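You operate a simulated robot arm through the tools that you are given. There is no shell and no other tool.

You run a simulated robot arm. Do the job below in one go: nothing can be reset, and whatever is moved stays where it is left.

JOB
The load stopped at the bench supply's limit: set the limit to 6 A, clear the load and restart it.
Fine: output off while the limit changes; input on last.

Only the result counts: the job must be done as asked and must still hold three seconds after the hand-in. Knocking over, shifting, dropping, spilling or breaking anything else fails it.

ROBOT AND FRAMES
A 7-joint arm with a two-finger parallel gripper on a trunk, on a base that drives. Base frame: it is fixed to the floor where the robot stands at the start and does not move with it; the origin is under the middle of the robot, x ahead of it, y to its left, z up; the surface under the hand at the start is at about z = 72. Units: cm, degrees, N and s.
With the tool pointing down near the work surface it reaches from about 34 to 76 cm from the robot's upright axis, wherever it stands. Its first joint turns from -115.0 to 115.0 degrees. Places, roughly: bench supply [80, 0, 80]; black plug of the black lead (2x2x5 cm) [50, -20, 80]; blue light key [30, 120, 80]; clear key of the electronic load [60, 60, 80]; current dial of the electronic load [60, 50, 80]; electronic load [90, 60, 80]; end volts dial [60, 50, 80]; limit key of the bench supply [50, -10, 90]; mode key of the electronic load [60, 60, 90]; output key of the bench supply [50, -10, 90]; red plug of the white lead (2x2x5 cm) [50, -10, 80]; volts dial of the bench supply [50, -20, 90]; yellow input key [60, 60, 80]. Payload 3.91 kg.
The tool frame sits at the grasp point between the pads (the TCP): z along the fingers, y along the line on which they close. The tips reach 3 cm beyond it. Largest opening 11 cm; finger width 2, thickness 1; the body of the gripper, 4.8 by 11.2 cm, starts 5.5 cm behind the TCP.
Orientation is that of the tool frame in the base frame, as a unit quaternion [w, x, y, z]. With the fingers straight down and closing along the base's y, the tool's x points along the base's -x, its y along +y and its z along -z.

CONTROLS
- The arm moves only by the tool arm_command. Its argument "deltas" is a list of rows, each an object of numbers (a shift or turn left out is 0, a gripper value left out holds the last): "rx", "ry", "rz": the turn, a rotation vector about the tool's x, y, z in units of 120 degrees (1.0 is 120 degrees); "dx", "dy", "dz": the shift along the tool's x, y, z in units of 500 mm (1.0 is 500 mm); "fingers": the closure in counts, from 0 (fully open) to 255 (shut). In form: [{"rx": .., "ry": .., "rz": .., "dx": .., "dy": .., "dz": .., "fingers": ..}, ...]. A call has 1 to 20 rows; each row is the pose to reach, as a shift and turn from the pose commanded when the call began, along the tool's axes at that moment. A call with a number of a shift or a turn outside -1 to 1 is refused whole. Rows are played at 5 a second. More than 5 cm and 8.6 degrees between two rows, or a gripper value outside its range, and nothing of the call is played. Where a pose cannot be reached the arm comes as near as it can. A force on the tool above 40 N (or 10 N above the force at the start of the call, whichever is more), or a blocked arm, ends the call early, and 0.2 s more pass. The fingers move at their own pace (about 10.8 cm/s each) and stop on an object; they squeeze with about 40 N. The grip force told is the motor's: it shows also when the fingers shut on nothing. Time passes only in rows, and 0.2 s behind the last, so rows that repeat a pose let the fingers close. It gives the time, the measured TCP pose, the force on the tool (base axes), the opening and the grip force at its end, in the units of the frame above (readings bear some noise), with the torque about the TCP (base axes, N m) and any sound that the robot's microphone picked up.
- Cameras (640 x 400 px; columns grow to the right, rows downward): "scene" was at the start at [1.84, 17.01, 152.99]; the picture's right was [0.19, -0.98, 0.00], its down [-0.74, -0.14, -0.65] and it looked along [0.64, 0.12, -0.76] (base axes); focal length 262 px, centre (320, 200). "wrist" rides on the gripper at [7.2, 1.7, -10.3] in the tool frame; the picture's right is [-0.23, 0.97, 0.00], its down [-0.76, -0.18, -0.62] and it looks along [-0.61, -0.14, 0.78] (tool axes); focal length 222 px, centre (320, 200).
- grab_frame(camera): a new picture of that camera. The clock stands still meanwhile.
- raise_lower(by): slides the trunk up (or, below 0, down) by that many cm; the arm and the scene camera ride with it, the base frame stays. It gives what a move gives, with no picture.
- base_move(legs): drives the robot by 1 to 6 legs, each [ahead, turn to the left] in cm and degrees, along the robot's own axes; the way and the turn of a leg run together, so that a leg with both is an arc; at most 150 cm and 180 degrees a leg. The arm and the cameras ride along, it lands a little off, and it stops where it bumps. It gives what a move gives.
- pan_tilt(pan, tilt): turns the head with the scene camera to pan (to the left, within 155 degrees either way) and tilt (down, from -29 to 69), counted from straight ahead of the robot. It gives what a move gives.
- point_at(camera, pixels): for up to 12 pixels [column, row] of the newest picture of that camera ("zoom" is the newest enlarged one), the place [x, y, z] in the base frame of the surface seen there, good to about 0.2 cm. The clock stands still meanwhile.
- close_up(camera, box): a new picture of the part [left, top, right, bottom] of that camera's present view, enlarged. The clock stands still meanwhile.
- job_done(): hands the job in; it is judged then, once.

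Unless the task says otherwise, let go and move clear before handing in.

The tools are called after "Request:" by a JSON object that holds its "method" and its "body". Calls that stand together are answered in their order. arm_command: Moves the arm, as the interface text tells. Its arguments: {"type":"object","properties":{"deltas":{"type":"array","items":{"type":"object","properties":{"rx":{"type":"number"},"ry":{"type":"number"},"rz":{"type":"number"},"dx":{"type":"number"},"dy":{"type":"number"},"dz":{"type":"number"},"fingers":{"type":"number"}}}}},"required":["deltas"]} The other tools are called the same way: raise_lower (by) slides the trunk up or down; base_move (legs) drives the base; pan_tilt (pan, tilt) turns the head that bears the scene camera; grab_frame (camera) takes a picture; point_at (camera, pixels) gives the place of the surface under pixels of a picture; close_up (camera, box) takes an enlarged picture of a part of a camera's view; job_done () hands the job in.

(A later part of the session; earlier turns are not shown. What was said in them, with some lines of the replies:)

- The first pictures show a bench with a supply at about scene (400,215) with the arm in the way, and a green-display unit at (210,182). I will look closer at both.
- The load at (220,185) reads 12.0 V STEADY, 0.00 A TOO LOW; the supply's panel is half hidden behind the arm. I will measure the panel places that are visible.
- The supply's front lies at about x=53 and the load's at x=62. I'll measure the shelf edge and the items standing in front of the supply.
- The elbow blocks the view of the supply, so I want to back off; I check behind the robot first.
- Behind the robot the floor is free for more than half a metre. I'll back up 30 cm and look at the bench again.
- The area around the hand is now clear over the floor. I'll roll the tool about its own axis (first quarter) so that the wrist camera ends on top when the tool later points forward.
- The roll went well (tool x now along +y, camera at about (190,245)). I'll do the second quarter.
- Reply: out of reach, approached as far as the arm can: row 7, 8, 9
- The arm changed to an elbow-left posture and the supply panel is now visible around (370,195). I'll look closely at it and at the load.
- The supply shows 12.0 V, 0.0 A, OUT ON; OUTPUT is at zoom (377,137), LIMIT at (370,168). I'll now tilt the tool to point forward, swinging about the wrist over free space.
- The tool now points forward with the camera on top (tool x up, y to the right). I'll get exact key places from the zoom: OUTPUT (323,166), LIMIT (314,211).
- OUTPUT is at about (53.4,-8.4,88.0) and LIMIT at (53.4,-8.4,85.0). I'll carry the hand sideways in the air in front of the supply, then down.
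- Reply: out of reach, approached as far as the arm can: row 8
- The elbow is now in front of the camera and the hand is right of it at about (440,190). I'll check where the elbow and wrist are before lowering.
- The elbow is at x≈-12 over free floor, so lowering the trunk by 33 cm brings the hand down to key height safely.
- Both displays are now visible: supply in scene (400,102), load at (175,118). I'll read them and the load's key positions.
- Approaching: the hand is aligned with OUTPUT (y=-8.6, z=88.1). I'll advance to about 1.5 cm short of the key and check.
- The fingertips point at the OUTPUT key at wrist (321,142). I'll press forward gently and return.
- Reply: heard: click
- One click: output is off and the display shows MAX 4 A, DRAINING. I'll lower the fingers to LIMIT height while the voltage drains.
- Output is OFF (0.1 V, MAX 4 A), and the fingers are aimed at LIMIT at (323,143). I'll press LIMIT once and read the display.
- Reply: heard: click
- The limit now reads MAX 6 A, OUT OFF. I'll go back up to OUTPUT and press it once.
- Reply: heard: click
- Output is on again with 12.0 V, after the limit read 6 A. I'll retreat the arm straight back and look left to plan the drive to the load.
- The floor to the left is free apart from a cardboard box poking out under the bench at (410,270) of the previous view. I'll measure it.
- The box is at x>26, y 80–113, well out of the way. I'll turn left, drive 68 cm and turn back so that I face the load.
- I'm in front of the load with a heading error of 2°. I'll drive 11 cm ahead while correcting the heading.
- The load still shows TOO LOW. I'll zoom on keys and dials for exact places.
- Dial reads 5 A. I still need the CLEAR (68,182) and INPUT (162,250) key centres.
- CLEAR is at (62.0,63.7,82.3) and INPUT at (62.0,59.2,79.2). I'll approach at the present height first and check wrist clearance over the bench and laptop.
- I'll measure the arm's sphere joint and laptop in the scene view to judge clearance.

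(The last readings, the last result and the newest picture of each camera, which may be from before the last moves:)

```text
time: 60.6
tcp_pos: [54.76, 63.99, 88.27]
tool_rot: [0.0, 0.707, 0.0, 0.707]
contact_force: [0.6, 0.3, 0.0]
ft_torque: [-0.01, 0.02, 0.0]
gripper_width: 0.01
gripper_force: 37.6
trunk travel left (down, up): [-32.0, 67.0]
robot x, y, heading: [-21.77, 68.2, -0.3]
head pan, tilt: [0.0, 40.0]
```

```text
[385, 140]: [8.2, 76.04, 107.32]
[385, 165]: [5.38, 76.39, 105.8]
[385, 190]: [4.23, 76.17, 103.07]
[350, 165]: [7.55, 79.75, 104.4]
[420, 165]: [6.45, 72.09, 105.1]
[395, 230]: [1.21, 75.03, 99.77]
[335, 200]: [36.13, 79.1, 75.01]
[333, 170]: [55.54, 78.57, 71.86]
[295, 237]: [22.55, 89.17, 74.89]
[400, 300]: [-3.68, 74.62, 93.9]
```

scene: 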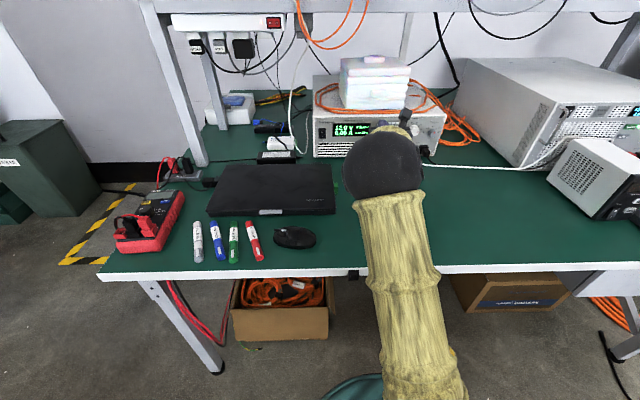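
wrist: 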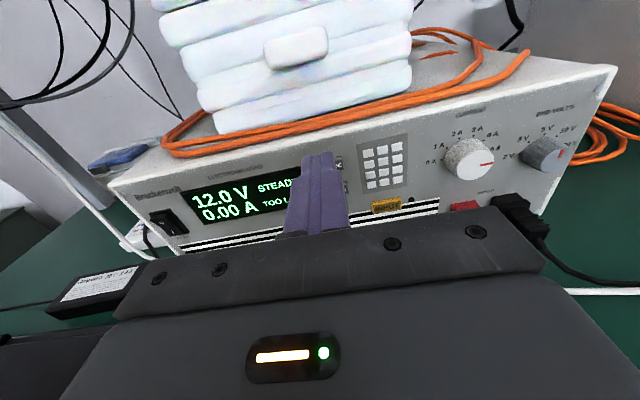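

The joint sits at about z=101, well clear, and the laptop ends at y=79. I'll lower to CLEAR height (z=82.2) and look.

Request:
{"method": "arm_command", "body": {"deltas": [{"dx": -0.06, "dy": 0.004}, {"dx": -0.121, "dy": 0.004}, {"dx": -0.121, "dy": 0.004}]}}

Request:
{"method": "grab_frame", "body": {"camera": "wrist"}}

```text
time: 61.5
tcp_pos: [54.78, 63.72, 84.16]
tool_rot: [-0.001, 0.709, -0.001, 0.705]
contact_force: [-0.1, -0.7, -0.2]
ft_torque: [-0.02, 0.02, -0.01]
gripper_width: 0.0
gripper_force: 37.6
out of reach, approached as far as the arm can: row 2, 3
trunk travel left (down, up): [-32.0, 67.0]
robot x, y, heading: [-22.04, 68.5, -0.5]
head pan, tilt: [0.0, 40.0]
```

```text
taken
```

wrist: 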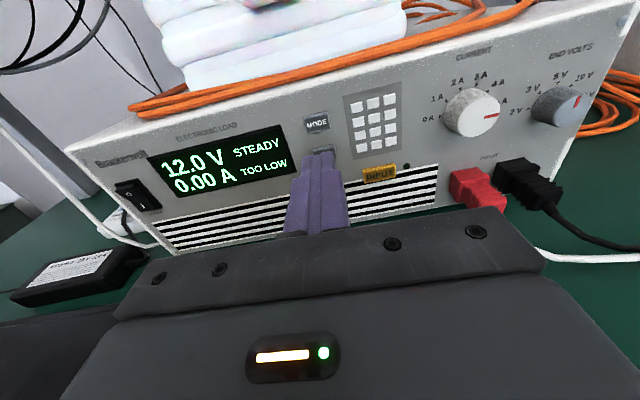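

The arm stopped at z=84.2, short of the aim, due to its reach limit; lowering the trunk will help. I'll raise the hand first, then lower the trunk 9 cm.

Request:
{"method": "arm_command", "body": {"deltas": [{"dx": 0.05}, {"dx": 0.1}]}}

Request:
{"method": "raise_lower", "body": {"by": -9}}

Request:
{"method": "grab_frame", "body": {"camera": "wrist"}}

```text
time: 62.0
tcp_pos: [54.63, 63.69, 89.26]
tool_rot: [0.0, 0.708, 0.001, 0.707]
contact_force: [0.1, 0.3, 0.2]
ft_torque: [-0.01, 0.01, -0.05]
gripper_width: 0.0
gripper_force: 37.8
trunk travel left (down, up): [-32.0, 67.0]
robot x, y, heading: [-21.72, 67.88, -0.4]
head pan, tilt: [0.0, 40.0]
```

```text
time: 63.3
tcp_pos: [54.51, 63.5, 80.23]
tool_rot: [-0.001, 0.707, 0.0, 0.707]
contact_force: [-0.3, 0.2, 0.4]
ft_torque: [0.03, 0.01, -0.02]
gripper_width: 0.0
gripper_force: 37.6
trunk travel left (down, up): [-23.0, 76.0]
robot x, y, heading: [-21.64, 68.19, -0.4]
head pan, tilt: [0.0, 40.0]
```

```text
taken
```

wrist: 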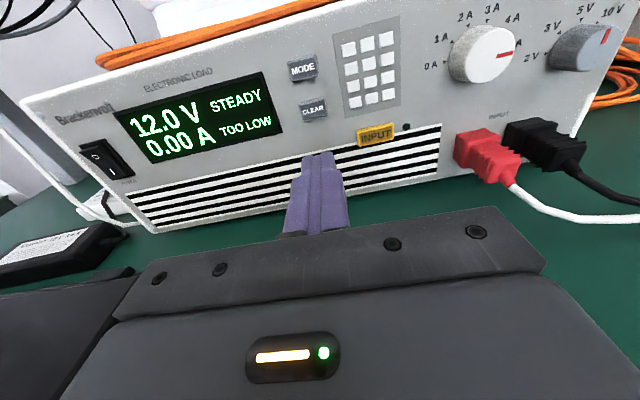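

The trunk move put the fingers at z=80.2, y=63.5. I'll move up 2 cm and forward to about 1.7 cm before CLEAR.

Request:
{"method": "arm_command", "body": {"deltas": [{"dx": 0.04, "dy": -0.003}, {"dx": 0.04, "dy": -0.003, "dz": 0.03}, {"dx": 0.04, "dy": -0.003, "dz": 0.056}, {"dx": 0.04, "dy": -0.003, "dz": 0.056}]}}

Request:
{"method": "grab_frame", "body": {"camera": "wrist"}}

```text
time: 64.3
tcp_pos: [57.29, 63.94, 82.3]
tool_rot: [-0.001, 0.707, 0.001, 0.707]
contact_force: [0.3, -0.9, 0.0]
ft_torque: [-0.02, -0.02, -0.01]
gripper_width: 0.0
gripper_force: 37.7
trunk travel left (down, up): [-23.0, 76.0]
robot x, y, heading: [-21.68, 67.99, -0.3]
head pan, tilt: [0.0, 40.0]
```

```text
taken
```

wrist: 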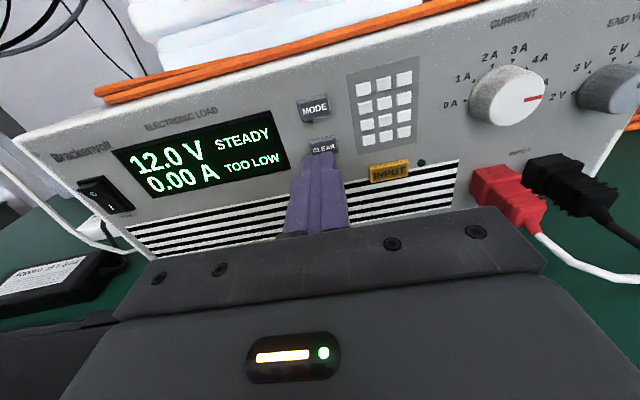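

The fingertips line up with CLEAR at (323,146). I'll press it once and retreat.

Request:
{"method": "arm_command", "body": {"deltas": [{"dz": 0.016}, {"dz": 0.03}, {"dz": 0.038}, {"dz": 0.044}, {"dz": 0.044}, {"dz": 0.025}, {"dz": 0.0}, {"dz": 0.0}]}}

Request:
{"method": "grab_frame", "body": {"camera": "wrist"}}

```text
time: 65.4
tcp_pos: [59.22, 63.93, 82.31]
tool_rot: [-0.001, 0.708, 0.001, 0.706]
contact_force: [-18.1, 1.1, -0.7]
ft_torque: [-0.03, -0.03, 0.07]
gripper_width: 0.0
gripper_force: 38.0
trunk travel left (down, up): [-23.0, 76.0]
robot x, y, heading: [-21.49, 68.04, -0.5]
head pan, tilt: [0.0, 40.0]
heard: click
stopped in row 5: the force on the tool passed its limit at 42 N (the readings are from after the stop); the commanded pose is now the measured one
```

```text
taken
```

wrist: 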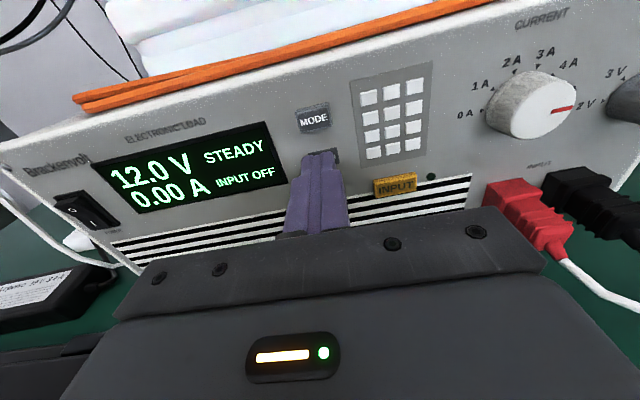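

The click cleared the load: it now shows INPUT OFF. I'll back off the key and shift over to INPUT (y=59.2, z=79.2).

Request:
{"method": "arm_command", "body": {"deltas": [{"dz": -0.02}, {"dz": -0.044}, {"dz": -0.044, "dx": -0.03, "dy": 0.045}, {"dz": -0.044, "dx": -0.061, "dy": 0.094}, {"dz": -0.044, "dx": -0.061, "dy": 0.094}]}}

Request:
{"method": "grab_frame", "body": {"camera": "wrist"}}

Request:
{"method": "grab_frame", "body": {"camera": "scene"}}

```text
time: 66.6
tcp_pos: [56.99, 59.25, 79.08]
tool_rot: [-0.002, 0.709, 0.002, 0.705]
contact_force: [-0.6, -0.7, -0.5]
ft_torque: [-0.04, 0.01, 0.01]
gripper_width: 0.0
gripper_force: 38.1
trunk travel left (down, up): [-23.0, 76.0]
robot x, y, heading: [-21.63, 68.06, -0.3]
head pan, tilt: [0.0, 40.0]
```

```text
taken
```

wrist: 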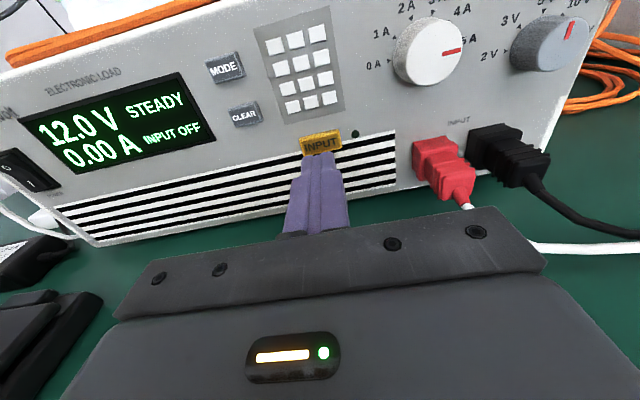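

```text
taken
```

scene: 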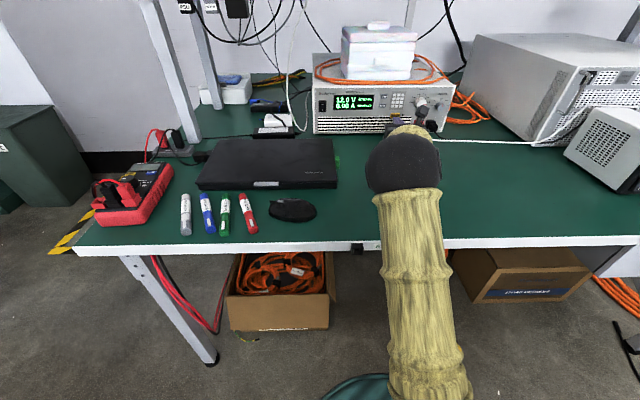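

The fingers are lined up below INPUT (320,142). I'll check the red plug's place against the gripper body before pressing.

Request:
{"method": "point_at", "body": {"camera": "wrist", "pixels": [[415, 160], [440, 180], [465, 200], [470, 205], [320, 143], [302, 140], [342, 140], [540, 245]]}}

```text
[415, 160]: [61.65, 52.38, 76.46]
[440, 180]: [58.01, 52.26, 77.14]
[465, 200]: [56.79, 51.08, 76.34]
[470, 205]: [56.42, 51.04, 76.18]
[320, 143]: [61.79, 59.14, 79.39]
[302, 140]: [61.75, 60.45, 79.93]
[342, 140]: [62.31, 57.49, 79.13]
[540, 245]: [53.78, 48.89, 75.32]
```

There is more than 1 cm clearance to the red plug. I'll press INPUT once, slightly less deep, and retreat.

Request:
{"method": "arm_command", "body": {"deltas": [{"dz": 0.018, "dy": -0.005}, {"dz": 0.032, "dy": -0.005}, {"dz": 0.038, "dy": -0.005}, {"dz": 0.043, "dy": -0.005}, {"dz": 0.025, "dy": -0.005}, {"dz": 0.0, "dy": -0.005}, {"dz": -0.02, "dy": -0.005}]}}

Request:
{"method": "grab_frame", "body": {"camera": "wrist"}}

```text
time: 68.2
tcp_pos: [56.2, 59.44, 79.16]
tool_rot: [0.0, 0.709, 0.001, 0.706]
contact_force: [0.0, -0.3, -0.2]
ft_torque: [0.03, 0.01, 0.0]
gripper_width: 0.01
gripper_force: 37.7
trunk travel left (down, up): [-23.0, 76.0]
robot x, y, heading: [-22.1, 68.13, -0.2]
head pan, tilt: [0.0, 40.0]
heard: click
```

```text
taken
```

wrist: 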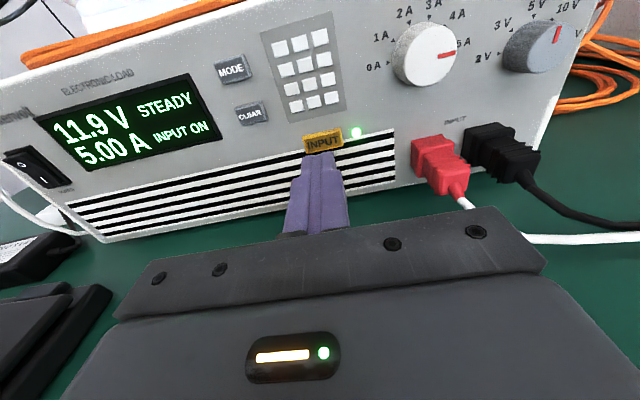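

The load runs: 11.9 V, 5.00 A, INPUT ON. I'll retreat the arm straight back and check that both units hold.

Request:
{"method": "arm_command", "body": {"deltas": [{"dz": -0.08}, {"dz": -0.16, "dx": 0.03}, {"dz": -0.24, "dx": 0.06}, {"dz": -0.32, "dx": 0.1}, {"dz": -0.4, "dx": 0.12}, {"dz": -0.48, "dx": 0.14}, {"dz": -0.54, "dx": 0.16}, {"dz": -0.54, "dx": 0.16}, {"dz": -0.54, "dx": 0.16}, {"dz": -0.54, "dx": 0.16}]}}

Request:
{"method": "grab_frame", "body": {"camera": "scene"}}

Request:
{"method": "close_up", "body": {"camera": "scene", "box": [300, 70, 460, 170]}}

Request:
{"method": "pan_tilt", "body": {"pan": -35, "tilt": 30}}

Request:
{"method": "grab_frame", "body": {"camera": "scene"}}

```text
time: 70.4
tcp_pos: [29.15, 59.25, 87.15]
tool_rot: [0.0, 0.709, 0.0, 0.705]
contact_force: [-0.2, -0.7, -0.2]
ft_torque: [0.03, 0.0, 0.02]
gripper_width: 0.0
gripper_force: 37.8
trunk travel left (down, up): [-23.0, 76.0]
robot x, y, heading: [-21.83, 68.21, -0.4]
head pan, tilt: [0.0, 40.0]
```

```text
taken
```

scene: 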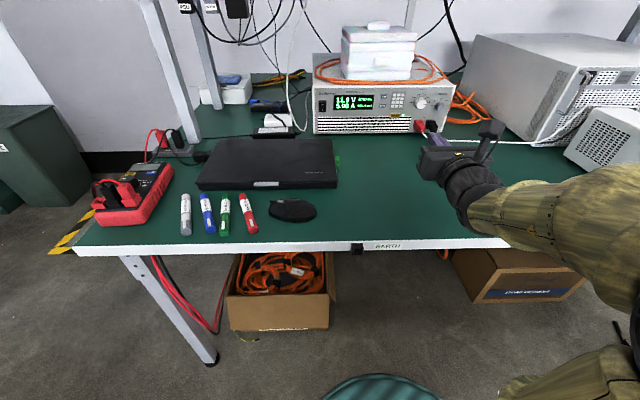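

```text
4.00 times, centred on (380, 120) of scene
```

zoom: 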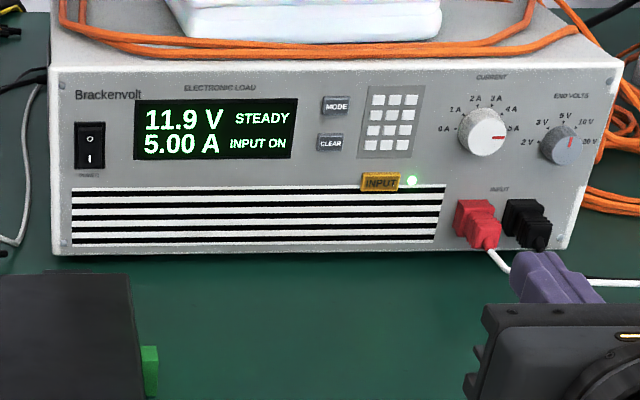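

```text
time: 71.4
tcp_pos: [29.06, 59.39, 87.06]
tool_rot: [-0.002, 0.709, 0.002, 0.705]
contact_force: [-0.3, -0.4, 0.6]
ft_torque: [0.02, -0.02, -0.02]
gripper_width: 0.0
gripper_force: 38.1
trunk travel left (down, up): [-23.0, 76.0]
robot x, y, heading: [-21.71, 67.89, -0.1]
head pan, tilt: [-35.0, 30.0]
```

```text
taken
```

scene: 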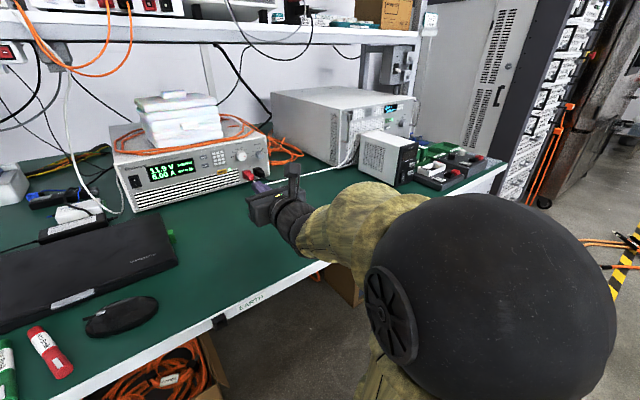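

The load holds at 11.9 V, 5.00 A, INPUT ON. I'll check the supply's display at (392,108) once more.

Request:
{"method": "close_up", "body": {"camera": "scene", "box": [330, 85, 430, 150]}}

Request:
{"method": "close_up", "body": {"camera": "scene", "box": [110, 120, 280, 220]}}

```text
6.15 times, centred on (380, 118) of scene
```

zoom: 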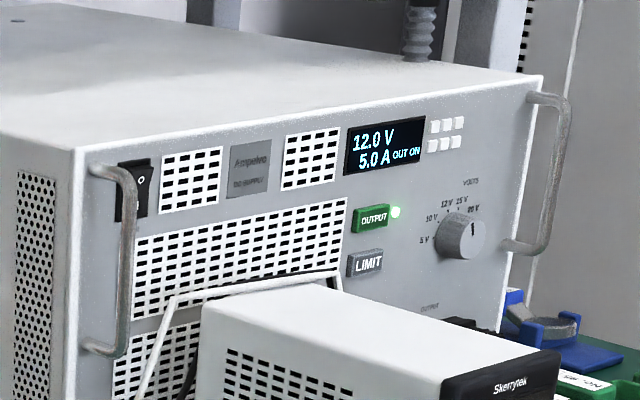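

```text
3.76 times, centred on (195, 170) of scene
```

zoom: 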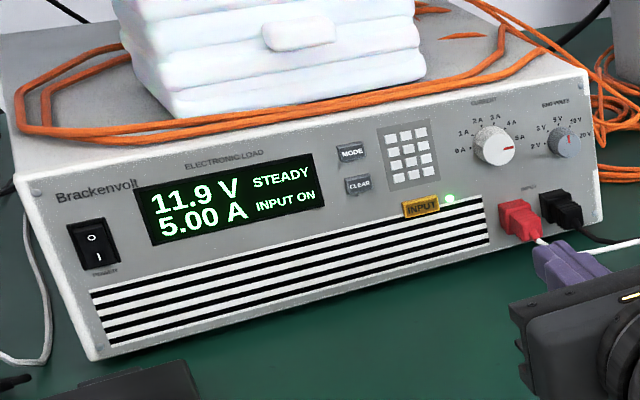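

The supply shows 12.0 V, 5.0 A, OUT ON, and the load shows 11.9 V, 5.00 A, INPUT ON; the arm is clear of everything. I hand in the job.

Request:
{"method": "job_done", "body": {}}

```text
The job is handed in.
```

The bench supply's limit is now 6 A (it was 4 A), and the load is cleared and running again. At the last check before hand-in, the supply showed 12.0 V, 5.0 A, OUT ON. The load showed 11.9 V, 5.00 A, INPUT ON.

- **Order:** I switched the output off and let it drain, then set the limit. The output went back on next, then I cleared the load, and its input went on last.
- **Clear key:** that press stopped on the arm's force limit, at 42 N. The key clicked once and the TOO LOW stop cleared. I saw no sign that the load moved.
- **Left as they were:** I did not touch the volts dial, the load's current dial (5 A), its end volts dial or its mode.

The arm is pulled back clear of both units.
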